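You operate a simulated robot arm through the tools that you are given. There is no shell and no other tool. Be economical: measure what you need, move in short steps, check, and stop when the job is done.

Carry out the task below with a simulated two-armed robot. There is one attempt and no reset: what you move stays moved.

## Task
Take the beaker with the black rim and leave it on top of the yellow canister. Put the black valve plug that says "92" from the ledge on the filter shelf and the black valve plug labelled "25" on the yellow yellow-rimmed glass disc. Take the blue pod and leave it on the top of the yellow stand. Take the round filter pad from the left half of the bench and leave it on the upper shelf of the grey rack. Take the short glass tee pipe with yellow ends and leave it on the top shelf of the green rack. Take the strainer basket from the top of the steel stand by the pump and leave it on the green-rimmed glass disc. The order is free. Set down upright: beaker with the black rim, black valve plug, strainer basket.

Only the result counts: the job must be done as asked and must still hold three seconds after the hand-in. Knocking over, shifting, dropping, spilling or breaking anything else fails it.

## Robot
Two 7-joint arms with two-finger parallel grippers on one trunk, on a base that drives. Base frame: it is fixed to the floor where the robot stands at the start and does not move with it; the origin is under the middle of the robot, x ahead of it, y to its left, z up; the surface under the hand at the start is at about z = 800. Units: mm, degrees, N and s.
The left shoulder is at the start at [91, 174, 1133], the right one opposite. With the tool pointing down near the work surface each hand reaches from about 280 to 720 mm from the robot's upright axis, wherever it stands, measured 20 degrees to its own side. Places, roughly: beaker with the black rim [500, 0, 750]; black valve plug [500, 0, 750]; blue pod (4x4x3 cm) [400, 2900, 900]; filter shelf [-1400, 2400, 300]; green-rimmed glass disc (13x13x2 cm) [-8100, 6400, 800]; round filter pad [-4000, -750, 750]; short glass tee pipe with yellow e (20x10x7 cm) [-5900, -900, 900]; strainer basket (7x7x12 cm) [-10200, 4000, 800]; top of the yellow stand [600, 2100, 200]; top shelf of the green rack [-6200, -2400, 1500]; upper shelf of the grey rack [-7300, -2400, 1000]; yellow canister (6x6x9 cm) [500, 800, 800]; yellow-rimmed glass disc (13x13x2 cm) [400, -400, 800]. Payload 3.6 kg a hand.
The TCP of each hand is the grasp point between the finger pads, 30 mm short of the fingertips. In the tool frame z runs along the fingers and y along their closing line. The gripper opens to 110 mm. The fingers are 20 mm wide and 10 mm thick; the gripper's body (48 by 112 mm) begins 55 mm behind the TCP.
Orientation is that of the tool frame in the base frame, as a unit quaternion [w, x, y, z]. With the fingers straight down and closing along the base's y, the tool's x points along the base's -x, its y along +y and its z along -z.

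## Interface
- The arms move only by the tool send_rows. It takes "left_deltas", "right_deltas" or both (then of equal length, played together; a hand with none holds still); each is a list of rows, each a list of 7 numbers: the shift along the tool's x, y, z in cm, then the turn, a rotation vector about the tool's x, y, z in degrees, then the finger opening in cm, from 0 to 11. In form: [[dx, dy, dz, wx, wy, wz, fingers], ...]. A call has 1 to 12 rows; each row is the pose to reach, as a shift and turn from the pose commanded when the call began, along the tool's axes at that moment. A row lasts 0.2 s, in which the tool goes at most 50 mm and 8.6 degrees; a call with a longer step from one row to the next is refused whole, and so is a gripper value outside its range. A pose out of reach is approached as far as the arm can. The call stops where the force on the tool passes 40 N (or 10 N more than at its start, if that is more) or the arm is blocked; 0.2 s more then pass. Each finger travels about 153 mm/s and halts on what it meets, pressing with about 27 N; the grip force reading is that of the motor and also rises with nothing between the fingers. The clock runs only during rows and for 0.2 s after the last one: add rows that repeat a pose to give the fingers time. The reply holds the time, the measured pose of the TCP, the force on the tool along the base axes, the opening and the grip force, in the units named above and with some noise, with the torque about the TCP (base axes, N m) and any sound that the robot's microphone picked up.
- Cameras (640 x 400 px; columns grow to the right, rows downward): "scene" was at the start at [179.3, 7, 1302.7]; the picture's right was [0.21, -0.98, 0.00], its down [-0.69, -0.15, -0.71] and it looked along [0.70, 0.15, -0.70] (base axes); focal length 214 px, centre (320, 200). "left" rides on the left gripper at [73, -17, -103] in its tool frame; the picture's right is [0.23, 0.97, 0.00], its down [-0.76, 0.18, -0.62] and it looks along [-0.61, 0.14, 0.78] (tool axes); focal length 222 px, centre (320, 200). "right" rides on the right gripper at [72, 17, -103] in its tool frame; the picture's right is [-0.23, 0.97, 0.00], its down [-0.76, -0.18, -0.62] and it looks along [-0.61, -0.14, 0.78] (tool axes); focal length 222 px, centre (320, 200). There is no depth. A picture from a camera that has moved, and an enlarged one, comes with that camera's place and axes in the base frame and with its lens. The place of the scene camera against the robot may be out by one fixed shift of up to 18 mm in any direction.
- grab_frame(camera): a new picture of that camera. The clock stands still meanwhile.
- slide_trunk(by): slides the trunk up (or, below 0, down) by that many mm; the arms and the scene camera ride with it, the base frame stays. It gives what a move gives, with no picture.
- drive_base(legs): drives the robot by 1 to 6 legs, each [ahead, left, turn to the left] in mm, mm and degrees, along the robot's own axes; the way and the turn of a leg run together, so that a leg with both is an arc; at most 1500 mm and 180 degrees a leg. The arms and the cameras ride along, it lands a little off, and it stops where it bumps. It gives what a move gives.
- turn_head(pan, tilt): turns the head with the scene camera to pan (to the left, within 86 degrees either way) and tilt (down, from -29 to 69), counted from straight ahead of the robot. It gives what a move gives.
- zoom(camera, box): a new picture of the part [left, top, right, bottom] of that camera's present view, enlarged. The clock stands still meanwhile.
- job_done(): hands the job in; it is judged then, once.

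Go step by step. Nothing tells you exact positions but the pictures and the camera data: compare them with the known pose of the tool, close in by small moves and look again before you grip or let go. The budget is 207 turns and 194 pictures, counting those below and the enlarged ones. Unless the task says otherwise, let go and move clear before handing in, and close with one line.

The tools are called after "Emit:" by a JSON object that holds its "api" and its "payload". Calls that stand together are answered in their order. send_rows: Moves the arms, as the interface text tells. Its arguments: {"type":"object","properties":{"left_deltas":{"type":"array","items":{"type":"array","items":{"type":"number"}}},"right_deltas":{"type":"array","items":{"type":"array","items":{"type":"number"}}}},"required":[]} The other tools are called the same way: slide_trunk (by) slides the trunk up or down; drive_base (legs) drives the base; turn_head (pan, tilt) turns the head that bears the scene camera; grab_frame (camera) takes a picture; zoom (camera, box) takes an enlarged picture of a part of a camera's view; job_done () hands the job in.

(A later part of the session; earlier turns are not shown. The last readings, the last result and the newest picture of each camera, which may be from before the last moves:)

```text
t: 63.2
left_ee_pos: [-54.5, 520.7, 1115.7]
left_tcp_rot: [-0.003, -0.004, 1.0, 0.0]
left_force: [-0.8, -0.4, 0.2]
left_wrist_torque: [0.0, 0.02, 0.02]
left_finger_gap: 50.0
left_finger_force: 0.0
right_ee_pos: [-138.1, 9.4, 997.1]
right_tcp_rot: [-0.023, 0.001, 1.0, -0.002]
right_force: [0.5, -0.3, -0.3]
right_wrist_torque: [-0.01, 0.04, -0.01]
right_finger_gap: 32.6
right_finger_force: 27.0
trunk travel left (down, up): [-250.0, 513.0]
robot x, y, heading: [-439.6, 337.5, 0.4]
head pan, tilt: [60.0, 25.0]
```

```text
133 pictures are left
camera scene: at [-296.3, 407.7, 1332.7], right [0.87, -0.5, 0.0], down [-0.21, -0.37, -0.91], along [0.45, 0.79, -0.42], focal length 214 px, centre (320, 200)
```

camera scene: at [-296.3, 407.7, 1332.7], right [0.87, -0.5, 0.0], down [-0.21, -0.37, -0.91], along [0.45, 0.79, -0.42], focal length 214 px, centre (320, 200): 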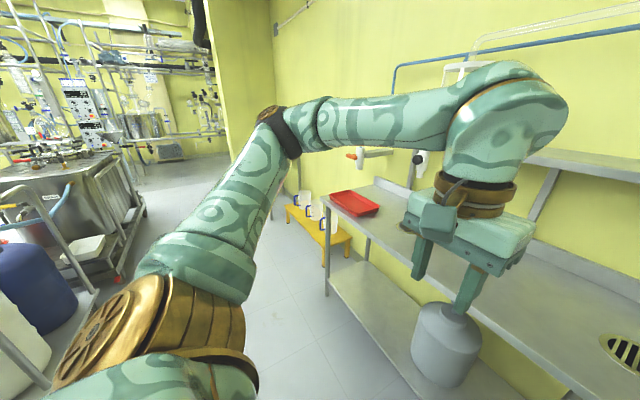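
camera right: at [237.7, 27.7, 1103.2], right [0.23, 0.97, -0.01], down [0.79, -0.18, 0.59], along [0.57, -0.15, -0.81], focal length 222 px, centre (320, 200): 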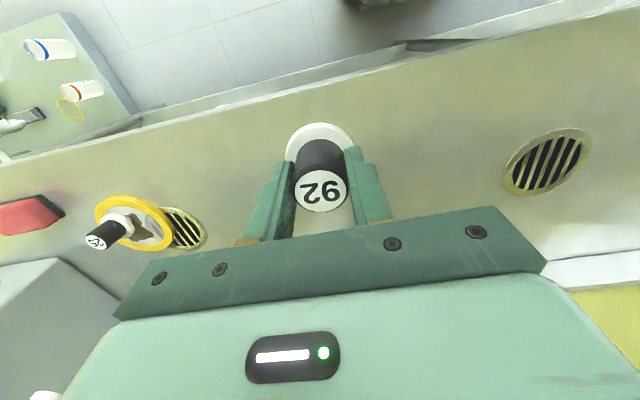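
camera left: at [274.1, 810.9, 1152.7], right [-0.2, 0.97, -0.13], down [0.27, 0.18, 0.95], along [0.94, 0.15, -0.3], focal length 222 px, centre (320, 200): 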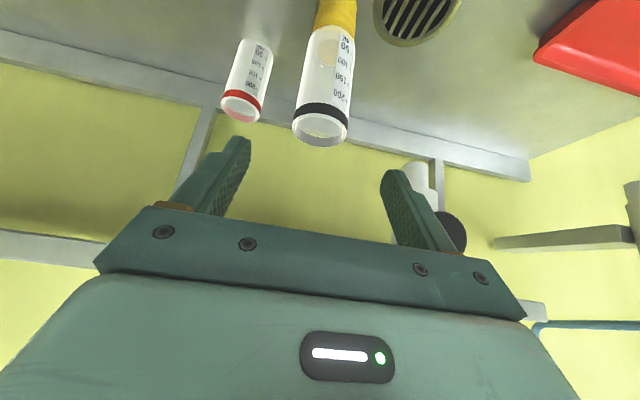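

A clear aisle runs left, with a yellow stand beyond the bench and carts further on. Driving left 1100 mm and looking again.

Emit:
{"api": "drive_base", "payload": {"legs": [[0, 1100, 0]]}}

Emit:
{"api": "grab_frame", "payload": {"camera": "scene"}}

Emit:
{"api": "turn_head", "payload": {"pan": 86, "tilt": 25}}

Emit:
{"api": "grab_frame", "payload": {"camera": "scene"}}

```text
t: 68.9
left_ee_pos: [-40.5, 1617.7, 1115.3]
left_tcp_rot: [-0.003, 0.009, 1.0, 0.0]
left_force: [0.3, 0.1, -0.6]
left_wrist_torque: [-0.01, -0.02, 0.02]
left_finger_gap: 50.1
left_finger_force: 0.1
right_ee_pos: [-137.9, 1107.5, 995.8]
right_tcp_rot: [-0.024, 0.014, 1.0, -0.002]
right_force: [-0.4, 0.3, -0.3]
right_wrist_torque: [0.0, 0.04, 0.01]
right_finger_gap: 32.8
right_finger_force: 27.2
trunk travel left (down, up): [-250.0, 513.0]
robot x, y, heading: [-432.6, 1444.4, -1.3]
head pan, tilt: [60.0, 25.0]
```

```text
132 pictures are left
camera scene: at [-286.2, 1510.0, 1332.7], right [0.86, -0.52, 0.0], down [-0.22, -0.36, -0.91], along [0.47, 0.78, -0.42], focal length 214 px, centre (320, 200)
```

scene: 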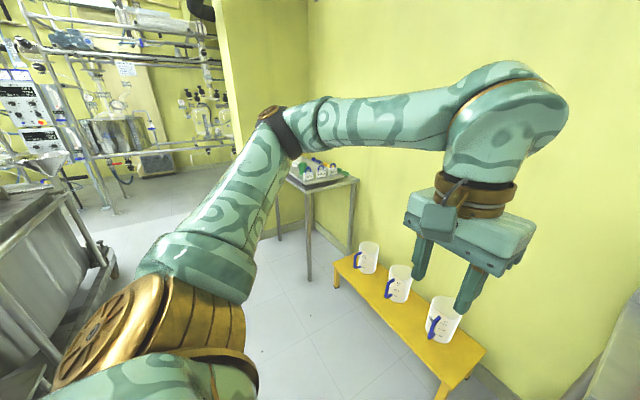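

```text
t: 69.8
left_ee_pos: [-41.1, 1616.8, 1116.8]
left_tcp_rot: [-0.002, 0.01, 1.0, 0.0]
left_force: [0.6, -0.5, 0.5]
left_wrist_torque: [0.02, -0.01, 0.02]
left_finger_gap: 50.1
left_finger_force: 0.0
right_ee_pos: [-138.4, 1107.0, 996.4]
right_tcp_rot: [-0.023, 0.014, 1.0, -0.001]
right_force: [0.7, -0.2, -0.8]
right_wrist_torque: [0.0, 0.04, -0.02]
right_finger_gap: 32.9
right_finger_force: 26.9
trunk travel left (down, up): [-250.0, 513.0]
robot x, y, heading: [-433.8, 1442.6, -1.1]
head pan, tilt: [85.9, 25.0]
```

```text
131 pictures are left
camera scene: at [-325.4, 1522.6, 1332.7], right [1.0, -0.09, 0.0], down [-0.04, -0.42, -0.91], along [0.08, 0.9, -0.42], focal length 214 px, centre (320, 200)
```

scene: 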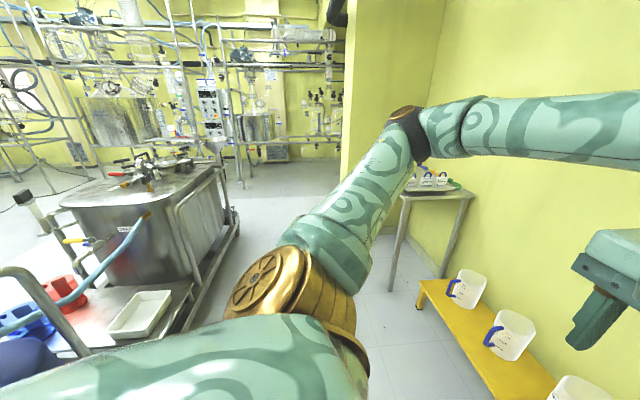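

The shelf with red and blue blocks and a white tray on the left matches the filter shelf location. Zooming on it and on the corner table.

Emit:
{"api": "zoom", "payload": {"camera": "scene", "box": [0, 150, 260, 370]}}

Emit:
{"api": "zoom", "payload": {"camera": "scene", "box": [380, 140, 580, 400]}}

```text
1.82 times, centred on (130, 260) of scene
camera zoom: at [-325.4, 1522.6, 1332.7], right [1.0, -0.09, 0.0], down [-0.04, -0.42, -0.91], along [0.08, 0.9, -0.42], focal length 390 px, centre (666, 91)
```

zoom: 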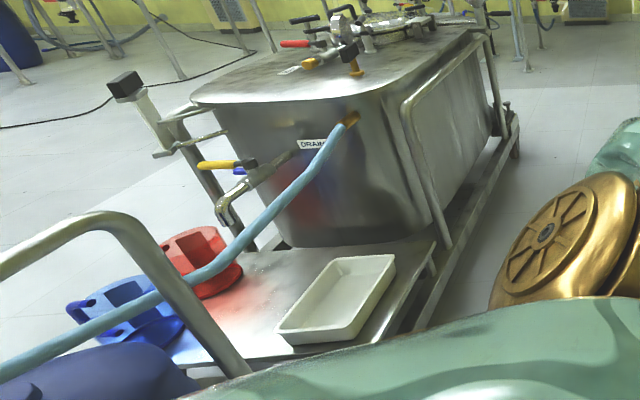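

```text
1.54 times, centred on (480, 270) of scene
camera zoom: at [-325.4, 1522.6, 1332.7], right [1.0, -0.09, 0.0], down [-0.04, -0.42, -0.91], along [0.08, 0.9, -0.42], focal length 330 px, centre (74, 92)
```

zoom: 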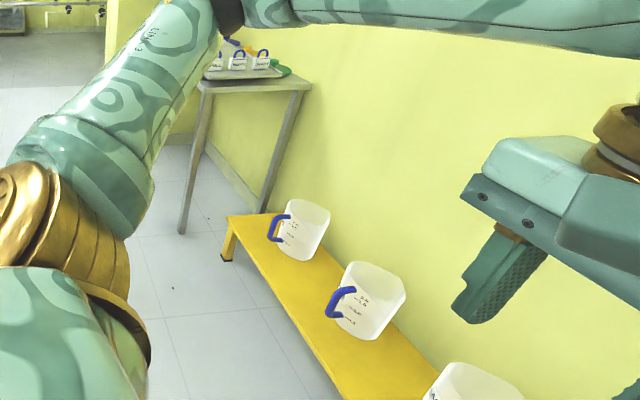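

I can see the cart's low platform: a red block on the left and a white tray on the right, with a free spot near (-1420, 2400). I'll move closer and face it.

Emit:
{"api": "drive_base", "payload": {"legs": [[-100, 350, 0], [0, 0, 110]]}}

Emit:
{"api": "turn_head", "payload": {"pan": 15, "tilt": 40}}

Emit:
{"api": "grab_frame", "payload": {"camera": "scene"}}

```text
t: 76.6
left_ee_pos: [-806.6, 2120.2, 1115.8]
left_tcp_rot: [0.001, 0.801, -0.598, 0.002]
left_force: [-0.5, 0.1, 0.7]
left_wrist_torque: [0.0, -0.02, -0.01]
left_finger_gap: 50.0
left_finger_force: 0.1
right_ee_pos: [-293.3, 2181.1, 996.4]
right_tcp_rot: [0.013, 0.798, -0.603, 0.02]
right_force: [-0.3, -0.2, -0.4]
right_wrist_torque: [-0.03, 0.02, 0.0]
right_finger_gap: 32.7
right_finger_force: 26.9
trunk travel left (down, up): [-250.0, 513.0]
robot x, y, heading: [-523.0, 1800.3, 106.5]
head pan, tilt: [85.9, 25.0]
```

```text
t: 78.1
left_ee_pos: [-807.4, 2119.9, 1116.3]
left_tcp_rot: [0.002, 0.802, -0.598, 0.002]
left_force: [-0.5, -0.2, 0.4]
left_wrist_torque: [0.0, -0.02, 0.02]
left_finger_gap: 50.1
left_finger_force: 0.1
right_ee_pos: [-293.2, 2181.8, 996.6]
right_tcp_rot: [0.013, 0.798, -0.602, 0.02]
right_force: [-0.8, 0.1, 0.5]
right_wrist_torque: [0.0, 0.0, 0.02]
right_finger_gap: 32.6
right_finger_force: 26.4
trunk travel left (down, up): [-250.0, 513.0]
robot x, y, heading: [-522.6, 1798.8, 106.3]
head pan, tilt: [15.0, 40.0]
```

```text
128 pictures are left
camera scene: at [-598.5, 1958.7, 1309.3], right [0.85, 0.52, 0.0], down [0.33, -0.55, -0.77], along [-0.4, 0.65, -0.64], focal length 214 px, centre (320, 200)
```

scene: 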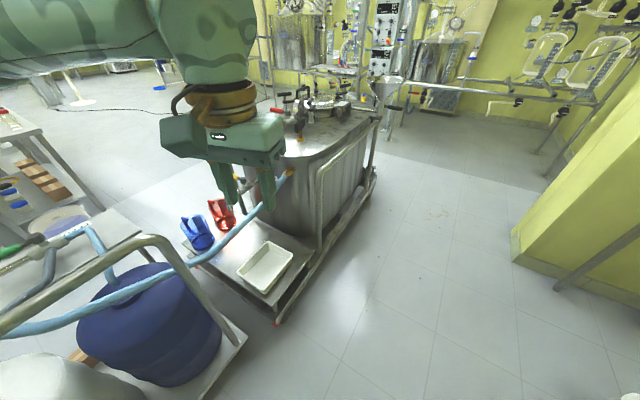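

Emit:
{"api": "zoom", "payload": {"camera": "scene", "box": [160, 180, 340, 340]}}

```text
2.50 times, centred on (250, 260) of scene
camera zoom: at [-598.5, 1958.7, 1309.3], right [0.85, 0.52, 0.0], down [0.33, -0.55, -0.77], along [-0.4, 0.65, -0.64], focal length 536 px, centre (495, 50)
```

zoom: 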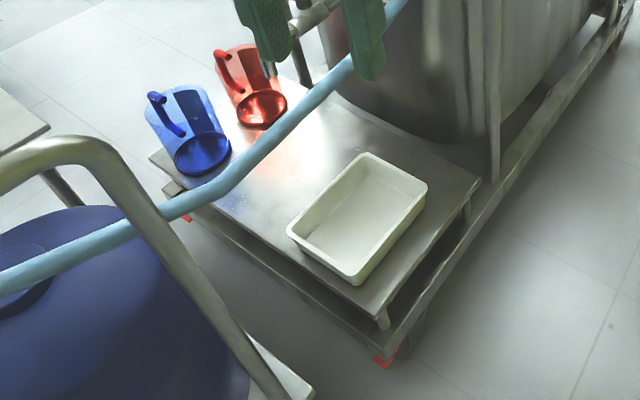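

The filter shelf is a raised plate at z≈300: roughly x -1710…-1015, y 2230…2565, holding scoops and a tray. A free corner at about (-1058, 2520) behind the tray avoids the hose, so I'll approach from the aisle side.

Emit:
{"api": "send_rows", "payload": {"left_deltas": [[0, 0, -4.5, 0, 0, 0, 5], [0, 0, -9, 0, 0, 0, 5], [1, -2, -13, 0, 0, 0, 5], [2, -4, -16, 0, 0, 0, 5], [2, -4, -16, 0, 0, 0, 5]]}}

Emit:
{"api": "drive_base", "payload": {"legs": [[320, -192, 0], [0, 0, 53.5]]}}

Emit:
{"api": "turn_head", "payload": {"pan": -15, "tilt": 48}}

Emit:
{"api": "grab_frame", "payload": {"camera": "scene"}}

```text
t: 79.3
left_ee_pos: [-761.1, 2111.9, 1277.0]
left_tcp_rot: [0.003, 0.801, -0.598, 0.003]
left_force: [0.5, -0.2, 0.2]
left_wrist_torque: [-0.01, -0.01, 0.03]
left_finger_gap: 50.1
left_finger_force: 0.1
right_ee_pos: [-291.7, 2182.1, 996.8]
right_tcp_rot: [0.013, 0.798, -0.602, 0.02]
right_force: [-0.3, 0.3, -0.5]
right_wrist_torque: [0.01, -0.04, -0.02]
right_finger_gap: 32.7
right_finger_force: 26.7
trunk travel left (down, up): [-250.0, 513.0]
robot x, y, heading: [-525.3, 1799.2, 106.5]
head pan, tilt: [15.0, 40.0]
```

```text
t: 84.0
left_ee_pos: [-818.4, 2154.3, 1275.8]
left_tcp_rot: [0.001, 0.985, -0.175, 0.002]
left_force: [-0.4, -0.4, 0.6]
left_wrist_torque: [-0.01, -0.01, -0.01]
left_finger_gap: 50.4
left_finger_force: 0.0
right_ee_pos: [-593.1, 2571.4, 997.2]
right_tcp_rot: [0.003, 0.984, -0.179, 0.023]
right_force: [-0.4, -1.1, 0.0]
right_wrist_torque: [-0.01, -0.01, 0.0]
right_finger_gap: 32.7
right_finger_force: 27.0
trunk travel left (down, up): [-250.0, 513.0]
robot x, y, heading: [-424.3, 2158.5, 159.8]
head pan, tilt: [15.0, 40.0]
```

```text
t: 85.0
left_ee_pos: [-818.4, 2155.4, 1275.6]
left_tcp_rot: [0.0, 0.984, -0.176, 0.002]
left_force: [0.5, 1.4, -0.4]
left_wrist_torque: [-0.04, 0.02, 0.01]
left_finger_gap: 50.0
left_finger_force: 0.0
right_ee_pos: [-593.0, 2573.0, 996.0]
right_tcp_rot: [0.002, 0.983, -0.18, 0.023]
right_force: [0.3, -0.2, -0.8]
right_wrist_torque: [0.0, 0.03, 0.0]
right_finger_gap: 32.7
right_finger_force: 27.2
trunk travel left (down, up): [-250.0, 513.0]
robot x, y, heading: [-425.0, 2158.7, 159.8]
head pan, tilt: [-15.0, 48.0]
```

```text
126 pictures are left
camera scene: at [-586.5, 2229.5, 1297.9], right [0.58, 0.82, 0.0], down [0.61, -0.43, -0.67], along [-0.55, 0.39, -0.74], focal length 214 px, centre (320, 200)
```

scene: 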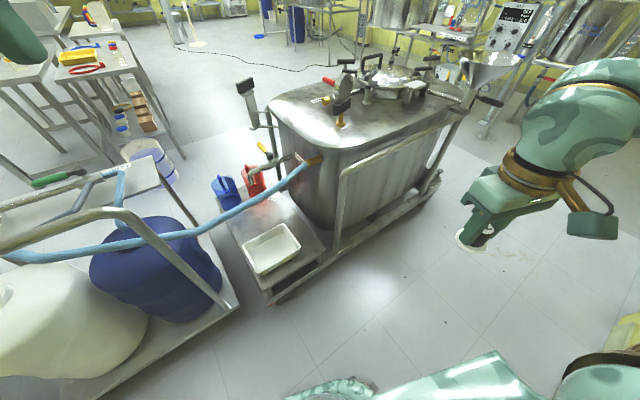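

Emit:
{"api": "drive_base", "payload": {"legs": [[250, 0, 0]]}}

Emit:
{"api": "slide_trunk", "payload": {"by": -245}}

Emit:
{"api": "grab_frame", "payload": {"camera": "scene"}}

Emit:
{"api": "grab_frame", "payload": {"camera": "right"}}

```text
t: 86.8
left_ee_pos: [-1057.0, 2245.5, 1276.5]
left_tcp_rot: [0.001, 0.984, -0.176, 0.003]
left_force: [-1.2, -0.3, 0.1]
left_wrist_torque: [-0.01, -0.02, 0.0]
left_finger_gap: 49.9
left_finger_force: 0.1
right_ee_pos: [-830.7, 2661.5, 995.4]
right_tcp_rot: [0.002, 0.983, -0.18, 0.025]
right_force: [-0.8, 0.3, -1.0]
right_wrist_torque: [-0.03, -0.02, 0.02]
right_finger_gap: 32.7
right_finger_force: 26.8
trunk travel left (down, up): [-250.0, 513.0]
robot x, y, heading: [-663.5, 2249.5, 159.7]
head pan, tilt: [-15.0, 48.0]
```

```text
t: 89.3
left_ee_pos: [-1056.1, 2244.4, 1029.9]
left_tcp_rot: [0.001, 0.984, -0.176, 0.002]
left_force: [0.8, -0.4, 1.5]
left_wrist_torque: [-0.02, 0.01, 0.01]
left_finger_gap: 50.2
left_finger_force: 0.1
right_ee_pos: [-880.7, 2681.2, 685.6]
right_tcp_rot: [0.031, 0.966, -0.177, 0.186]
right_force: [-1.0, 0.0, -0.6]
right_wrist_torque: [0.01, -0.01, 0.01]
right_finger_gap: 32.8
right_finger_force: 26.7
trunk travel left (down, up): [-5.0, 758.0]
robot x, y, heading: [-661.5, 2245.9, 159.8]
head pan, tilt: [-15.0, 48.0]
```

```text
125 pictures are left
camera scene: at [-959.5, 2368.4, 1037.2], right [0.58, 0.81, 0.0], down [0.61, -0.43, -0.67], along [-0.55, 0.39, -0.74], focal length 214 px, centre (320, 200)
```

scene: 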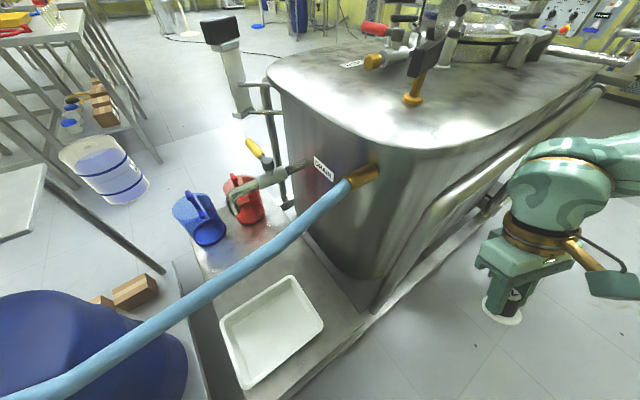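

```text
124 pictures are left
camera right: at [-859.7, 2653.1, 808.0], right [-0.54, -0.84, -0.09], down [-0.82, 0.5, 0.3], along [-0.2, 0.23, -0.95], focal length 222 px, centre (320, 200)
```

right: 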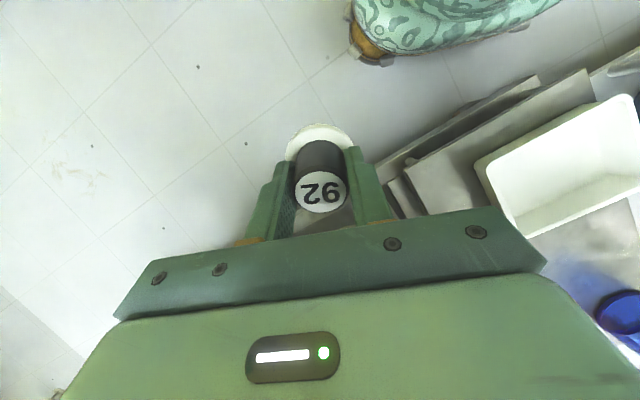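

Lowering the trunk pitched the right hand, so I'll restore it to vertical with the fingers closing along world x (slim side toward the tank), then look.

Emit:
{"api": "send_rows", "payload": {"right_deltas": [[0, 0, 0, -1.5, -2.1, 7.6, 2], [0, 0, 0, -3, -4.2, 15.2, 2], [0, 0, 0, -4.5, -6.3, 22.8, 2], [0, 0, 0, -6, -8.4, 30.4, 2], [0, 0, 0, -7.4, -10.4, 38, 2], [0, 0, 0, -8.9, -12.5, 45.6, 2], [0, 0, 0, -10.4, -14.6, 53.2, 2], [0, 0, 0, -11.9, -16.7, 60.8, 2], [0, 0, 0, -13.4, -18.8, 68.4, 2], [0, 0, 0, -13.4, -18.8, 68.4, 2]]}}

Emit:
{"api": "grab_frame", "payload": {"camera": "right"}}

```text
t: 91.5
left_ee_pos: [-1056.9, 2245.4, 1030.6]
left_tcp_rot: [0.001, 0.984, -0.176, 0.003]
left_force: [-0.3, -1.3, 1.2]
left_wrist_torque: [0.01, -0.01, 0.0]
left_finger_gap: 50.1
left_finger_force: 0.1
right_ee_pos: [-921.3, 2730.8, 680.0]
right_tcp_rot: [-0.001, -0.706, 0.708, -0.002]
right_force: [-0.2, 1.0, -1.0]
right_wrist_torque: [0.05, 0.01, 0.02]
right_finger_gap: 32.8
right_finger_force: 27.0
right hand out of reach, approached as far as the arm can: row 1, 2, 3, 4, 5, 6, 7, 8, 9, 10
trunk travel left (down, up): [-5.0, 758.0]
robot x, y, heading: [-663.4, 2246.3, 159.6]
head pan, tilt: [-15.0, 48.0]
```

```text
123 pictures are left
camera right: at [-937.4, 2657.9, 783.4], right [-0.97, 0.23, 0.0], down [0.18, 0.76, 0.62], along [0.14, 0.61, -0.78], focal length 222 px, centre (320, 200)
```

right: 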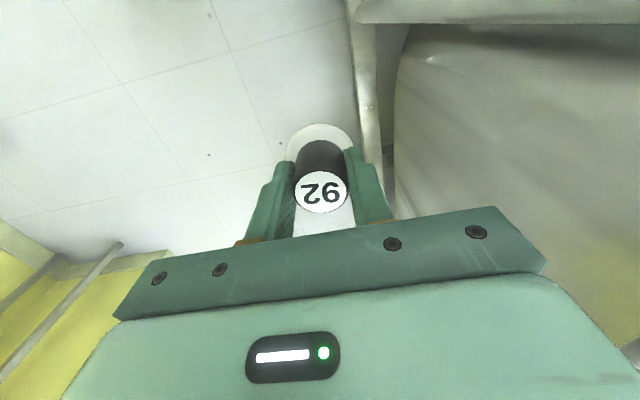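

The orientation is right now. The hose leaves the tank near (-1130, 2578, 800), so I'll go down in the aisle first, then slide in low to about (-1060, 2530).

Emit:
{"api": "send_rows", "payload": {"right_deltas": [[3, 0, 3.5, 0, 0, 0, 2], [6, 0, 7, 0, 0, 0, 2], [9, 0, 10.5, 0, 0, 0, 2], [12, 0, 14, 0, 0, 0, 2], [15, 0, 17.5, 0, 0, 0, 2], [17.5, 0, 21, 0, 0, 0, 2], [20, 0, 24, 0, 0, 0, 2], [20, 0, 24, 0, 0, 0, 2]]}}

Emit:
{"api": "grab_frame", "payload": {"camera": "right"}}

Emit:
{"api": "grab_frame", "payload": {"camera": "scene"}}

```text
t: 93.3
left_ee_pos: [-1056.4, 2244.4, 1029.8]
left_tcp_rot: [0.0, 0.984, -0.176, 0.003]
left_force: [0.2, -0.1, 0.2]
left_wrist_torque: [0.01, -0.04, -0.03]
left_finger_gap: 50.0
left_finger_force: 0.0
right_ee_pos: [-925.1, 2555.4, 458.4]
right_tcp_rot: [-0.001, 0.707, -0.707, 0.002]
right_force: [-0.1, -0.1, -0.3]
right_wrist_torque: [0.02, 0.01, 0.01]
right_finger_gap: 32.4
right_finger_force: 27.5
right hand out of reach, approached as far as the arm can: row 1, 2, 3, 4, 7, 8
trunk travel left (down, up): [-5.0, 758.0]
robot x, y, heading: [-659.7, 2246.4, 159.6]
head pan, tilt: [-15.0, 48.0]
```

```text
122 pictures are left
camera right: at [-941.4, 2482.6, 561.9], right [-0.97, 0.23, 0.0], down [0.18, 0.76, 0.62], along [0.14, 0.61, -0.78], focal length 222 px, centre (320, 200)
```

right: 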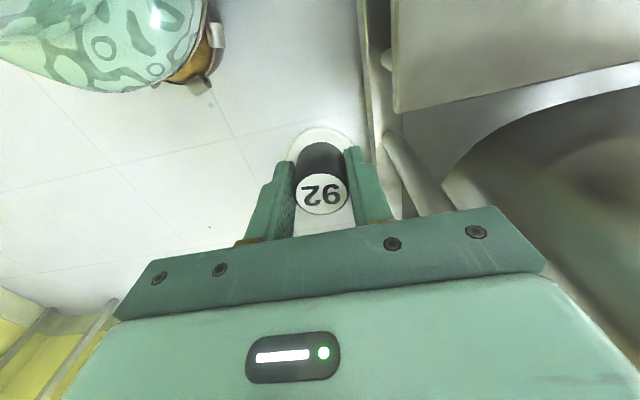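

```text
121 pictures are left
camera scene: at [-960.0, 2368.5, 1037.0], right [0.58, 0.81, 0.0], down [0.61, -0.43, -0.67], along [-0.54, 0.39, -0.74], focal length 214 px, centre (320, 200)
```

scene: 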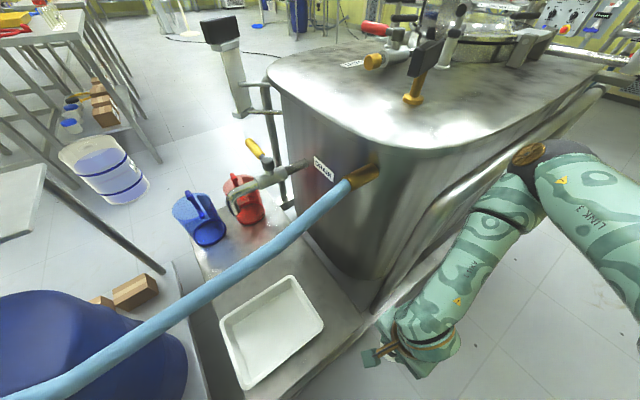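

The forearm would pass too close to the tank's corner post from here. I'll turn the robot to face about 122° so the elbow stays over the aisle.

Emit:
{"api": "drive_base", "payload": {"legs": [[0, 0, -38], [-69, 89, 0]]}}

Emit:
{"api": "grab_frame", "payload": {"camera": "right"}}

Emit:
{"api": "grab_frame", "payload": {"camera": "scene"}}

```text
t: 96.3
left_ee_pos: [-1014.2, 2384.4, 1030.7]
left_tcp_rot: [0.001, 0.874, -0.486, 0.003]
left_force: [1.0, 0.2, -0.4]
left_wrist_torque: [0.01, 0.0, -0.03]
left_finger_gap: 50.1
left_finger_force: 0.1
right_ee_pos: [-718.7, 2549.5, 459.0]
right_tcp_rot: [0.0, -0.438, 0.899, -0.002]
right_force: [0.4, 0.1, -0.9]
right_wrist_torque: [-0.01, -0.04, 0.04]
right_finger_gap: 32.7
right_finger_force: 26.7
trunk travel left (down, up): [-5.0, 758.0]
robot x, y, heading: [-704.9, 2144.4, 121.5]
head pan, tilt: [-15.0, 48.0]
```

```text
120 pictures are left
camera right: at [-777.0, 2501.4, 562.4], right [-0.63, 0.78, 0.0], down [0.61, 0.49, 0.62], along [0.49, 0.39, -0.78], focal length 222 px, centre (320, 200)
```

right: 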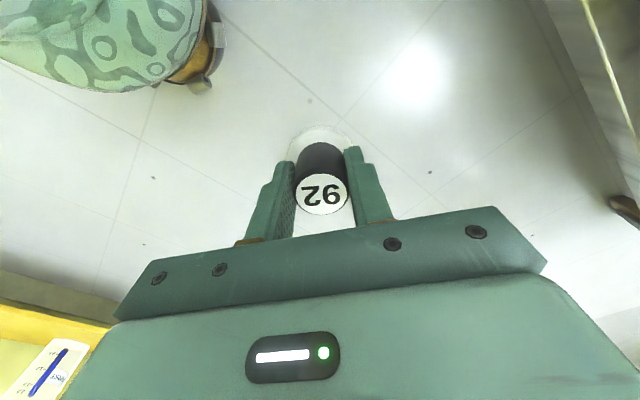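

```text
119 pictures are left
camera scene: at [-856.9, 2418.9, 1037.1], right [0.96, 0.29, 0.0], down [0.21, -0.71, -0.67], along [-0.19, 0.64, -0.74], focal length 214 px, centre (320, 200)
```

scene: 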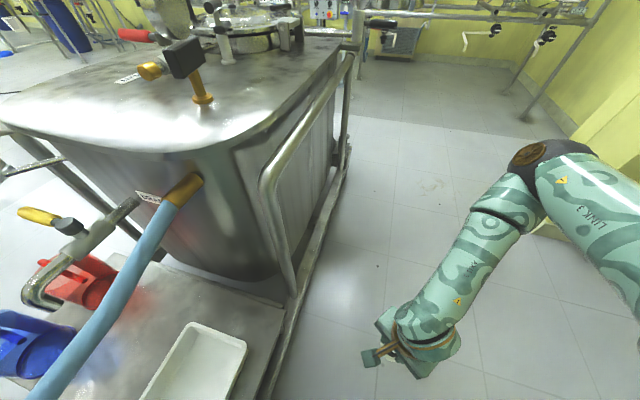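

Emit:
{"api": "send_rows", "payload": {"right_deltas": [[3, 2.5, 0.3, 0, 0, -6.4, 2], [6, 5, 0.6, 0, 0, -12.8, 2], [9, 7.5, 0.9, 0, 0, -19.2, 2], [12, 10, 1.2, 0, 0, -25.6, 2], [15, 12.5, 1.5, 0, 0, -32, 2], [18.2, 15.1, 1.9, 0, 0, -38, 2], [18.2, 15.1, 1.9, 0, 0, -38, 2]]}}

Emit:
{"api": "grab_frame", "payload": {"camera": "right"}}

Emit:
{"api": "grab_frame", "payload": {"camera": "scene"}}

```text
t: 97.9
left_ee_pos: [-1014.4, 2384.6, 1030.3]
left_tcp_rot: [0.001, 0.874, -0.487, 0.003]
left_force: [-0.4, 0.6, 0.8]
left_wrist_torque: [0.0, 0.01, -0.01]
left_finger_gap: 50.0
left_finger_force: 0.0
right_ee_pos: [-828.0, 2595.7, 520.2]
right_tcp_rot: [0.001, 0.708, -0.707, 0.002]
right_force: [-0.9, 0.2, -0.6]
right_wrist_torque: [0.0, 0.0, -0.03]
right_finger_gap: 32.6
right_finger_force: 26.7
right hand out of reach, approached as far as the arm can: row 1, 2, 3, 4, 5, 6, 7
trunk travel left (down, up): [-5.0, 758.0]
robot x, y, heading: [-700.2, 2140.5, 121.7]
head pan, tilt: [-15.0, 48.0]
```

```text
118 pictures are left
camera right: at [-843.7, 2522.1, 623.8], right [-0.97, 0.23, 0.0], down [0.18, 0.76, 0.62], along [0.14, 0.6, -0.78], focal length 222 px, centre (320, 200)
```

right: 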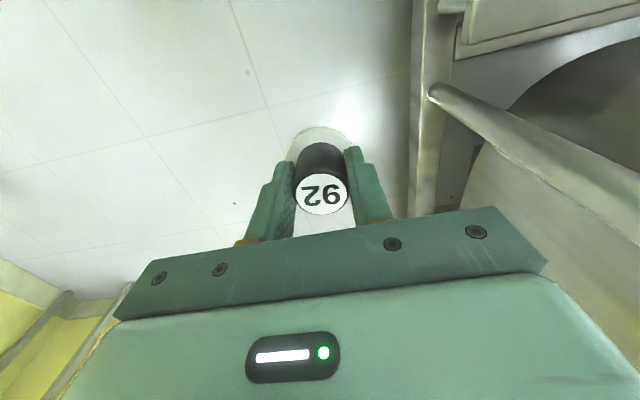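

```text
117 pictures are left
camera scene: at [-856.8, 2419.5, 1036.9], right [0.96, 0.29, 0.0], down [0.21, -0.71, -0.67], along [-0.19, 0.64, -0.74], focal length 214 px, centre (320, 200)
```

scene: 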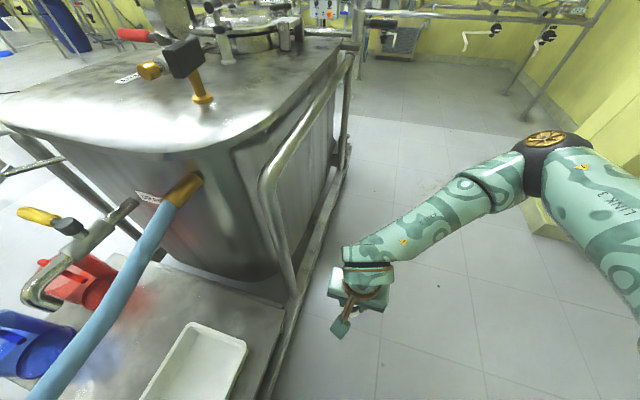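

The lowered trunk leans forward, so the robot is too close. I'll back off and turn to heading 135°.

Emit:
{"api": "drive_base", "payload": {"legs": [[-98, 59, 0], [0, 0, 13.3]]}}

Emit:
{"api": "grab_frame", "payload": {"camera": "scene"}}

```text
t: 99.3
left_ee_pos: [-1004.7, 2281.8, 1033.1]
left_tcp_rot: [0.006, 0.863, -0.505, -0.001]
left_force: [0.1, -0.3, -1.0]
left_wrist_torque: [-0.03, 0.02, 0.0]
left_finger_gap: 50.0
left_finger_force: 0.1
right_ee_pos: [-813.2, 2485.8, 520.7]
right_tcp_rot: [-0.005, -0.694, 0.72, 0.001]
right_force: [0.0, 0.7, -0.6]
right_wrist_torque: [0.0, 0.02, 0.02]
right_finger_gap: 32.7
right_finger_force: 26.9
trunk travel left (down, up): [-5.0, 758.0]
robot x, y, heading: [-710.3, 2033.0, 119.5]
head pan, tilt: [-15.0, 48.0]
stopped in leg 2: the robot was blocked; the commanded pose is now the measured one
```

```text
116 pictures are left
camera scene: at [-848.8, 2318.2, 1035.7], right [0.97, 0.25, -0.01], down [0.18, -0.73, -0.66], along [-0.17, 0.64, -0.75], focal length 214 px, centre (320, 200)
```

scene: 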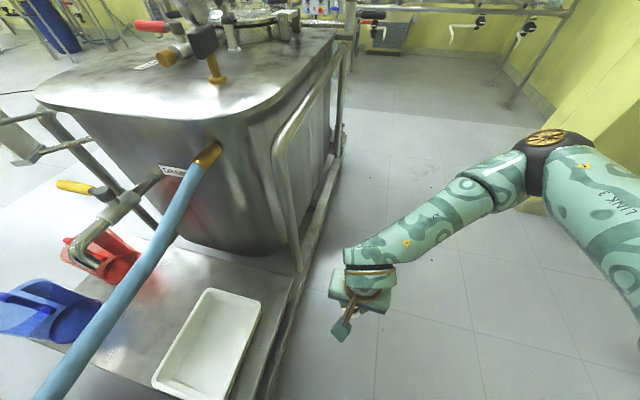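

The turn was blocked. I'm looking left to see what the robot touched.

Emit:
{"api": "turn_head", "payload": {"pan": 55, "tilt": 50}}

Emit:
{"api": "grab_frame", "payload": {"camera": "scene"}}

Emit:
{"api": "grab_frame", "payload": {"camera": "left"}}

```text
t: 100.8
left_ee_pos: [-1003.8, 2285.1, 1032.8]
left_tcp_rot: [0.006, 0.862, -0.507, 0.0]
left_force: [-0.7, -0.6, -0.9]
left_wrist_torque: [-0.01, 0.02, -0.01]
left_finger_gap: 50.2
left_finger_force: 0.2
right_ee_pos: [-811.5, 2485.0, 518.9]
right_tcp_rot: [-0.004, -0.69, 0.724, -0.001]
right_force: [0.6, -0.5, -0.7]
right_wrist_torque: [0.02, -0.01, 0.01]
right_finger_gap: 32.6
right_finger_force: 27.0
trunk travel left (down, up): [-5.0, 758.0]
robot x, y, heading: [-712.2, 2030.5, 119.0]
head pan, tilt: [55.0, 50.0]
```

```text
115 pictures are left
camera scene: at [-904.1, 2248.0, 1034.1], right [0.1, 0.99, -0.01], down [0.76, -0.08, -0.65], along [-0.64, 0.06, -0.76], focal length 214 px, centre (320, 200)
```

scene: 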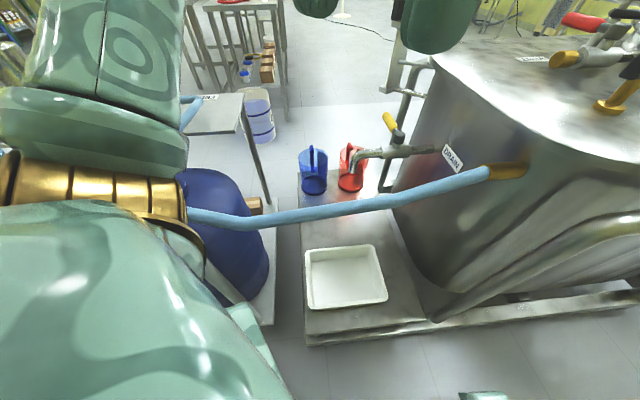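

```text
114 pictures are left
camera left: at [-953.5, 2230.1, 1136.3], right [-0.74, -0.67, 0.01], down [-0.52, 0.58, 0.62], along [-0.42, 0.45, -0.78], focal length 222 px, centre (320, 200)
```

left: 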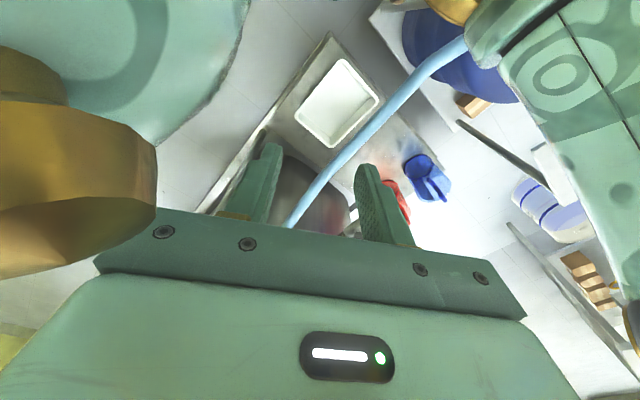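

The left upper arm met the drum-cart handle. I'll move away to the right, then turn to heading 152°.

Emit:
{"api": "drive_base", "payload": {"legs": [[37, -184, 0], [0, 0, 33]]}}

Emit:
{"api": "turn_head", "payload": {"pan": -10, "tilt": 48}}

Emit:
{"api": "grab_frame", "payload": {"camera": "scene"}}

Emit:
{"api": "grab_frame", "payload": {"camera": "right"}}

```text
t: 103.9
left_ee_pos: [-952.9, 2195.3, 1032.1]
left_tcp_rot: [0.001, 0.972, -0.234, 0.0]
left_force: [0.1, -1.2, 0.9]
left_wrist_torque: [0.0, -0.01, 0.0]
left_finger_gap: 50.0
left_finger_force: 0.1
right_ee_pos: [-903.5, 2474.3, 520.8]
right_tcp_rot: [0.0, 0.871, -0.491, 0.0]
right_force: [0.1, -0.4, -1.5]
right_wrist_torque: [0.03, 0.03, 0.01]
right_finger_gap: 32.9
right_finger_force: 26.7
trunk travel left (down, up): [-5.0, 758.0]
robot x, y, heading: [-566.2, 2152.6, 152.7]
head pan, tilt: [55.0, 50.0]
```

```text
t: 105.3
left_ee_pos: [-954.5, 2195.7, 1032.3]
left_tcp_rot: [0.002, 0.972, -0.234, 0.001]
left_force: [0.6, 0.0, 0.4]
left_wrist_torque: [0.02, 0.01, 0.01]
left_finger_gap: 50.1
left_finger_force: 0.0
right_ee_pos: [-903.5, 2473.6, 521.4]
right_tcp_rot: [0.0, 0.871, -0.491, 0.0]
right_force: [0.5, 0.6, -0.9]
right_wrist_torque: [0.03, 0.0, 0.03]
right_finger_gap: 32.8
right_finger_force: 26.7
trunk travel left (down, up): [-5.0, 758.0]
robot x, y, heading: [-563.7, 2154.3, 153.1]
head pan, tilt: [-10.0, 48.0]
```

```text
113 pictures are left
camera scene: at [-850.0, 2303.5, 1037.0], right [0.6, 0.8, 0.0], down [0.59, -0.45, -0.67], along [-0.53, 0.4, -0.74], focal length 214 px, centre (320, 200)
```

scene: 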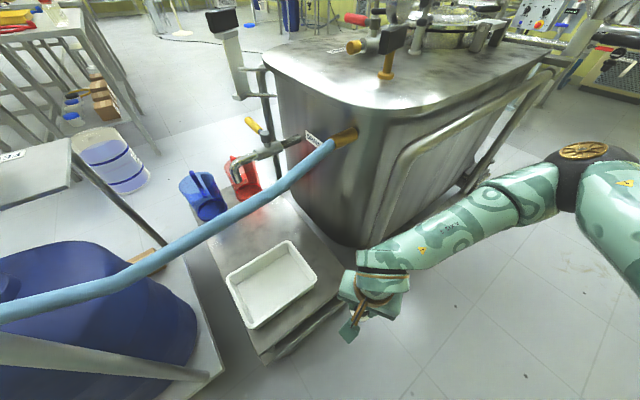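

```text
112 pictures are left
camera right: at [-880.2, 2402.1, 625.3], right [-0.95, -0.31, 0.0], down [-0.24, 0.74, 0.62], along [-0.19, 0.59, -0.78], focal length 222 px, centre (320, 200)
```

right: 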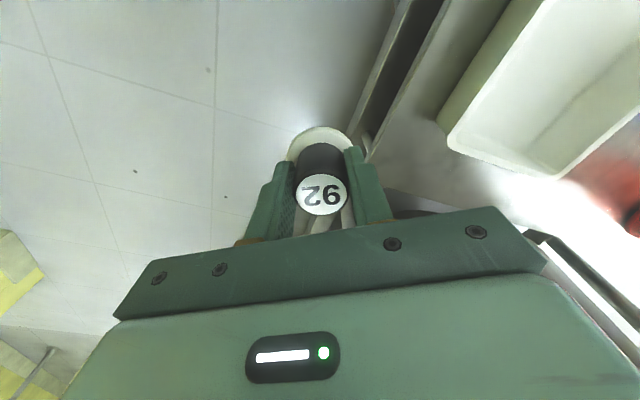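

The arm is well placed now. Moving over the free corner at about (-1052, 2522), staying above the plate.

Emit:
{"api": "send_rows", "payload": {"right_deltas": [[-2.4, 2, 1, 0, 0, 4, 2], [-4.8, 4, 2.5, 0, 0, 8, 2], [-7.2, 6, 4.5, 0, 0, 12, 2], [-9.6, 8, 7, 0, 0, 16, 2], [-11.8, 10.2, 9.1, 0, 0, 20, 2], [-11.8, 10.2, 9.1, 0, 0, 20, 2]]}}

Emit:
{"api": "grab_frame", "payload": {"camera": "right"}}

Emit:
{"api": "grab_frame", "payload": {"camera": "scene"}}

```text
t: 106.7
left_ee_pos: [-952.6, 2195.2, 1033.1]
left_tcp_rot: [0.002, 0.972, -0.235, 0.001]
left_force: [-0.2, 1.0, -0.1]
left_wrist_torque: [-0.02, 0.02, -0.02]
left_finger_gap: 50.1
left_finger_force: 0.0
right_ee_pos: [-994.4, 2568.7, 479.7]
right_tcp_rot: [0.001, 0.772, -0.635, 0.0]
right_force: [-0.3, -0.5, 0.0]
right_wrist_torque: [0.0, 0.01, -0.03]
right_finger_gap: 32.6
right_finger_force: 27.3
right hand out of reach, approached as far as the arm can: row 1, 2, 3, 4, 5, 6
trunk travel left (down, up): [-5.0, 758.0]
robot x, y, heading: [-567.3, 2153.4, 153.0]
head pan, tilt: [-10.0, 48.0]
```

```text
111 pictures are left
camera right: at [-996.4, 2492.5, 584.1], right [-1.0, 0.04, 0.0], down [0.03, 0.78, 0.62], along [0.02, 0.62, -0.78], focal length 222 px, centre (320, 200)
```

right: 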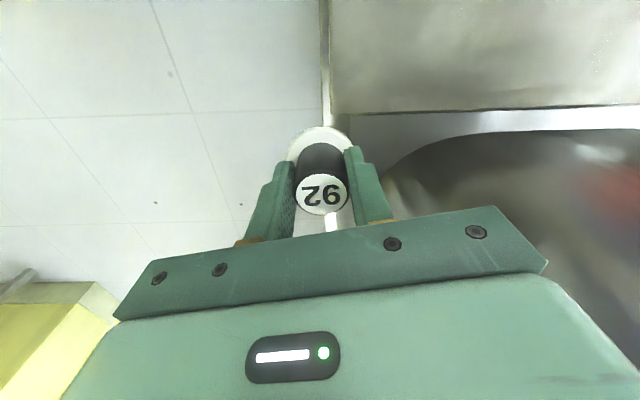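

```text
110 pictures are left
camera scene: at [-850.0, 2303.6, 1036.9], right [0.6, 0.8, 0.0], down [0.59, -0.45, -0.67], along [-0.53, 0.4, -0.74], focal length 214 px, centre (320, 200)
```

scene: 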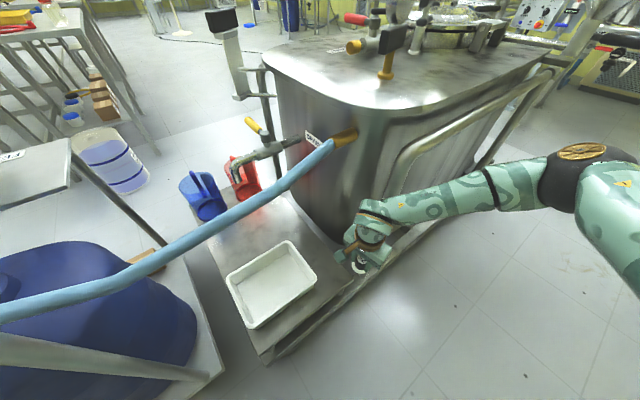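

The hand yaw seems to be the limiting joint. I'll turn it back in line with the robot while sliding toward y 2500.

Emit:
{"api": "send_rows", "payload": {"right_deltas": [[1.1, 0.3, 0, 0, 0, -8, 2], [2.2, 0.6, 0, 0, 0, -16, 2], [3.3, 0.9, 0, 0, 0, -24, 2], [4.4, 1.2, 0, 0, 0, -32, 2], [5.5, 1.5, 0, 0, 0, -40, 2], [6.6, 1.9, 0.5, 0, 0, -48, 2], [6.6, 1.9, 1, 0, 0, -50, 2], [6.6, 1.9, 1, 0, 0, -50, 2]]}}

Emit:
{"api": "grab_frame", "payload": {"camera": "right"}}

```text
t: 108.5
left_ee_pos: [-952.2, 2196.5, 1031.1]
left_tcp_rot: [0.002, 0.972, -0.234, 0.002]
left_force: [0.8, -0.8, -0.1]
left_wrist_torque: [0.0, 0.03, -0.02]
left_finger_gap: 49.9
left_finger_force: 0.0
right_ee_pos: [-974.9, 2529.9, 498.9]
right_tcp_rot: [0.0, 0.968, -0.249, 0.0]
right_force: [-0.6, 0.3, -0.3]
right_wrist_torque: [0.01, 0.01, 0.0]
right_finger_gap: 32.5
right_finger_force: 27.3
right hand out of reach, approached as far as the arm can: row 1, 2, 3, 4, 5, 6, 7, 8
trunk travel left (down, up): [-5.0, 758.0]
robot x, y, heading: [-569.4, 2150.6, 153.0]
head pan, tilt: [-10.0, 48.0]
```

```text
109 pictures are left
camera right: at [-919.5, 2480.3, 602.7], right [-0.67, -0.74, 0.0], down [-0.58, 0.52, 0.62], along [-0.46, 0.42, -0.78], focal length 222 px, centre (320, 200)
```

right: 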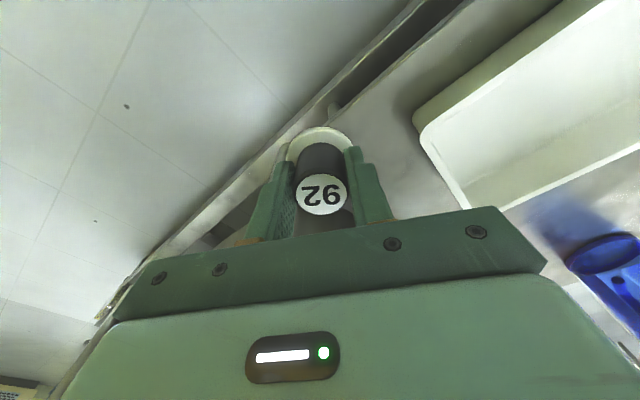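

Emit:
{"api": "send_rows", "payload": {"right_deltas": [[0, 0, -4.5, 0, 0, 0, 2], [0, 0, -9, 0, 0, 0, 2], [2, 1, -13, 0, 0, 0, 2], [5, 2.5, -16, 0, 0, 0, 2], [8, 4, -19, 0, 0, 0, 2], [10, 5, -22, 0, 0, 0, 2], [11.9, 6, -25, 0, 0, 0, 2], [11.9, 6, -25, 0, 0, 0, 2]]}}

Emit:
{"api": "grab_frame", "payload": {"camera": "scene"}}

```text
t: 110.3
left_ee_pos: [-953.6, 2196.0, 1032.7]
left_tcp_rot: [0.001, 0.972, -0.234, 0.002]
left_force: [0.1, 0.8, -0.4]
left_wrist_torque: [0.0, -0.02, -0.01]
left_finger_gap: 49.9
left_finger_force: 0.1
right_ee_pos: [-898.4, 2439.5, 751.2]
right_tcp_rot: [0.0, 0.968, -0.25, 0.0]
right_force: [0.4, 0.1, -0.1]
right_wrist_torque: [-0.02, 0.02, 0.0]
right_finger_gap: 32.7
right_finger_force: 27.1
right hand out of reach, approached as far as the arm can: row 6, 7, 8
trunk travel left (down, up): [-5.0, 758.0]
robot x, y, heading: [-565.2, 2155.8, 152.9]
head pan, tilt: [-10.0, 48.0]
```

```text
108 pictures are left
camera scene: at [-850.2, 2303.8, 1036.8], right [0.6, 0.8, 0.0], down [0.59, -0.45, -0.67], along [-0.53, 0.4, -0.74], focal length 214 px, centre (320, 200)
```

scene: 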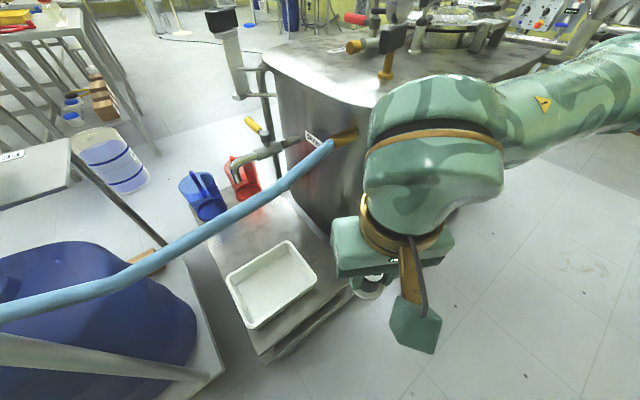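

Emit:
{"api": "drive_base", "payload": {"legs": [[-70, 0, 0]]}}

Emit:
{"api": "send_rows", "payload": {"right_deltas": [[-2, 1.1, 2, 0, 0, 0, 2], [-4, 2.2, 5, 0, 0, 0, 2], [-6, 3.3, 9, 0, 0, 0, 2], [-8.2, 4.5, 13, 0, 0, 0, 2], [-8.2, 4.5, 17.5, 0, 0, 0, 2], [-8.2, 4.5, 22, 0, 0, 0, 2], [-8.2, 4.5, 26.5, 0, 0, 0, 2], [-8.2, 4.5, 31, 0, 0, 0, 2], [-8.2, 4.5, 31, 0, 0, 0, 2]]}}

Emit:
{"api": "grab_frame", "payload": {"camera": "right"}}

Emit:
{"api": "grab_frame", "payload": {"camera": "scene"}}

```text
t: 111.3
left_ee_pos: [-890.9, 2164.2, 1031.9]
left_tcp_rot: [0.001, 0.973, -0.233, 0.001]
left_force: [1.6, 0.4, -0.4]
left_wrist_torque: [0.0, 0.02, -0.02]
left_finger_gap: 50.2
left_finger_force: 0.1
right_ee_pos: [-838.7, 2408.2, 751.5]
right_tcp_rot: [0.001, 0.969, -0.248, 0.0]
right_force: [0.2, -0.6, -0.4]
right_wrist_torque: [-0.01, 0.01, 0.0]
right_finger_gap: 32.8
right_finger_force: 27.0
trunk travel left (down, up): [-5.0, 758.0]
robot x, y, heading: [-503.4, 2125.9, 152.9]
head pan, tilt: [-10.0, 48.0]
```

```text
t: 113.3
left_ee_pos: [-892.1, 2163.3, 1032.1]
left_tcp_rot: [0.001, 0.972, -0.233, 0.001]
left_force: [0.1, 0.0, 0.1]
left_wrist_torque: [-0.02, -0.01, 0.02]
left_finger_gap: 49.9
left_finger_force: 0.1
right_ee_pos: [-880.1, 2480.9, 489.7]
right_tcp_rot: [0.0, 0.969, -0.249, 0.0]
right_force: [0.0, 0.0, 0.7]
right_wrist_torque: [0.0, 0.02, 0.0]
right_finger_gap: 32.6
right_finger_force: 27.8
right hand out of reach, approached as far as the arm can: row 1, 2, 3, 4, 5, 6, 7, 8, 9
trunk travel left (down, up): [-5.0, 758.0]
robot x, y, heading: [-506.4, 2122.5, 153.0]
head pan, tilt: [-10.0, 48.0]
```

```text
107 pictures are left
camera right: at [-824.6, 2429.7, 592.9], right [-0.67, -0.74, 0.0], down [-0.58, 0.52, 0.62], along [-0.46, 0.42, -0.78], focal length 222 px, centre (320, 200)
```

right: 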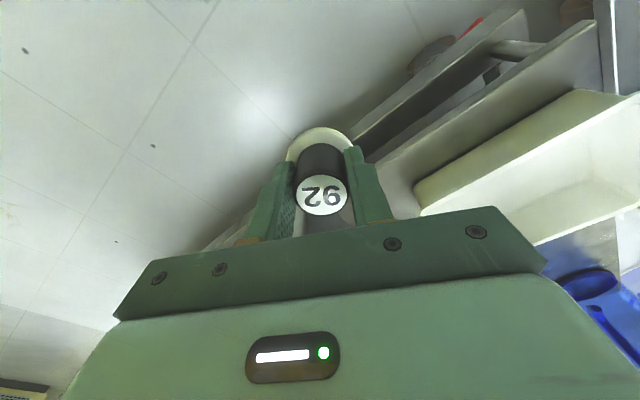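

```text
106 pictures are left
camera scene: at [-788.7, 2271.9, 1037.0], right [0.6, 0.8, 0.0], down [0.59, -0.45, -0.67], along [-0.53, 0.4, -0.74], focal length 214 px, centre (320, 200)
```

scene: 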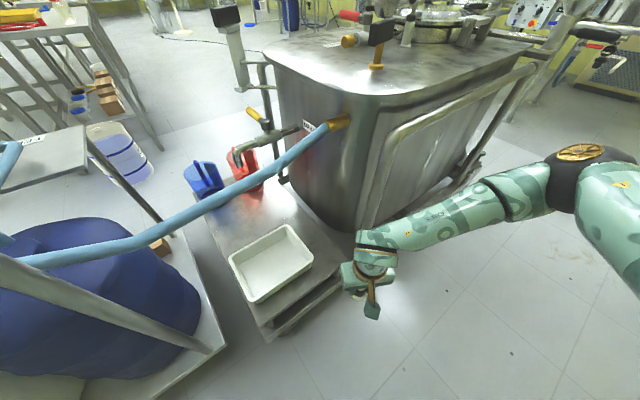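

The arm hits a limit when low and close in. I'll turn toward the open aisle and test which stand-off lets the hand reach z≈360 pointing down.

Emit:
{"api": "drive_base", "payload": {"legs": [[0, 0, -63]]}}

Emit:
{"api": "send_rows", "payload": {"right_deltas": [[-4, 0, 0, 0, 0, 0, 2], [-8, 0, 0, 0, 0, 0, 2], [-12, 0, 0, 0, 0, 0, 2], [-16, 0, 0, 0, 0, 0, 2], [-16, 0, 4, 0, 0, 0, 2], [-16, 0, 8, 0, 0, 0, 2], [-16, 0, 12, 0, 0, 0, 2], [-16, 0, 12, 0, 0, 0, 2]]}}

```text
t: 116.4
left_ee_pos: [-645.4, 2486.5, 1031.9]
left_tcp_rot: [0.002, 0.71, -0.704, -0.001]
left_force: [-0.8, 0.1, -0.5]
left_wrist_torque: [0.0, -0.02, 0.0]
left_finger_gap: 50.1
left_finger_force: 0.0
right_ee_pos: [-359.3, 2621.3, 490.1]
right_tcp_rot: [-0.001, -0.698, 0.716, 0.0]
right_force: [0.3, 0.6, 0.0]
right_wrist_torque: [0.01, -0.01, 0.01]
right_finger_gap: 32.6
right_finger_force: 27.3
trunk travel left (down, up): [-5.0, 758.0]
robot x, y, heading: [-503.3, 2122.8, 90.4]
head pan, tilt: [-10.0, 48.0]
```

```text
t: 118.2
left_ee_pos: [-645.0, 2485.1, 1031.7]
left_tcp_rot: [0.002, 0.709, -0.705, 0.0]
left_force: [-0.5, 0.2, 0.6]
left_wrist_torque: [0.0, 0.03, -0.01]
left_finger_gap: 49.8
left_finger_force: 0.0
right_ee_pos: [-289.3, 2730.5, 453.6]
right_tcp_rot: [-0.001, -0.699, 0.716, 0.001]
right_force: [0.8, -0.8, -0.5]
right_wrist_torque: [-0.01, 0.0, 0.04]
right_finger_gap: 32.7
right_finger_force: 27.5
right hand out of reach, approached as far as the arm can: row 1, 2, 3, 4, 5, 6, 7, 8
trunk travel left (down, up): [-5.0, 758.0]
robot x, y, heading: [-508.1, 2121.6, 90.2]
head pan, tilt: [-10.0, 48.0]
```

Emit:
{"api": "send_rows", "payload": {"right_deltas": [[0, -4, 0, 0, 0, 0, 2], [0, -8, 0, 0, 0, 0, 2], [0, -8, 4, 0, 0, 0, 2], [0, -8, 8, 0, 0, 0, 2], [0, -8, 10, 0, 0, 0, 2], [0, -8, 10, 0, 0, 0, 2]]}}

Emit:
{"api": "turn_head", "payload": {"pan": -40, "tilt": 40}}

Emit:
{"api": "grab_frame", "payload": {"camera": "scene"}}

```text
t: 119.6
left_ee_pos: [-646.0, 2485.5, 1031.8]
left_tcp_rot: [0.001, 0.71, -0.704, 0.001]
left_force: [-0.5, 0.9, 0.3]
left_wrist_torque: [-0.01, -0.03, -0.02]
left_finger_gap: 50.0
left_finger_force: 0.1
right_ee_pos: [-194.7, 2710.1, 386.1]
right_tcp_rot: [-0.001, -0.699, 0.715, 0.0]
right_force: [-0.2, 0.1, -0.1]
right_wrist_torque: [-0.01, 0.0, -0.01]
right_finger_gap: 33.0
right_finger_force: 26.7
right hand out of reach, approached as far as the arm can: row 4, 5, 6
trunk travel left (down, up): [-5.0, 758.0]
robot x, y, heading: [-503.0, 2124.0, 90.3]
head pan, tilt: [-10.0, 48.0]
```

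```text
t: 120.6
left_ee_pos: [-644.7, 2485.3, 1032.2]
left_tcp_rot: [0.002, 0.709, -0.705, 0.001]
left_force: [-0.2, 1.0, 0.5]
left_wrist_torque: [0.01, -0.03, -0.01]
left_finger_gap: 50.2
left_finger_force: 0.1
right_ee_pos: [-195.5, 2709.7, 385.6]
right_tcp_rot: [-0.001, -0.699, 0.715, 0.0]
right_force: [0.6, -1.1, -0.9]
right_wrist_torque: [0.0, -0.02, -0.01]
right_finger_gap: 32.5
right_finger_force: 27.2
trunk travel left (down, up): [-5.0, 758.0]
robot x, y, heading: [-502.0, 2124.2, 90.2]
head pan, tilt: [-40.0, 40.0]
```

```text
105 pictures are left
camera scene: at [-453.5, 2424.3, 1048.4], right [0.77, -0.64, 0.0], down [-0.41, -0.5, -0.77], along [0.49, 0.59, -0.64], focal length 214 px, centre (320, 200)
```

scene: 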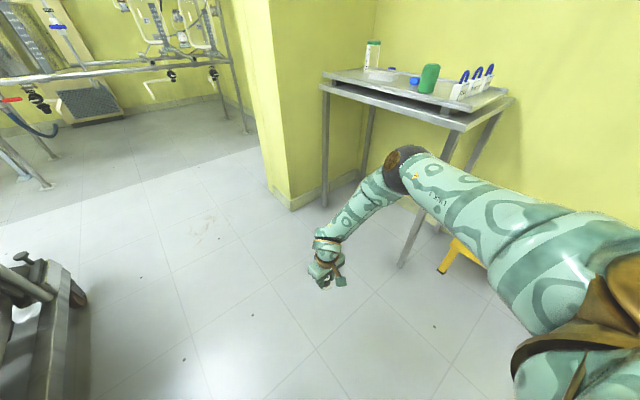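

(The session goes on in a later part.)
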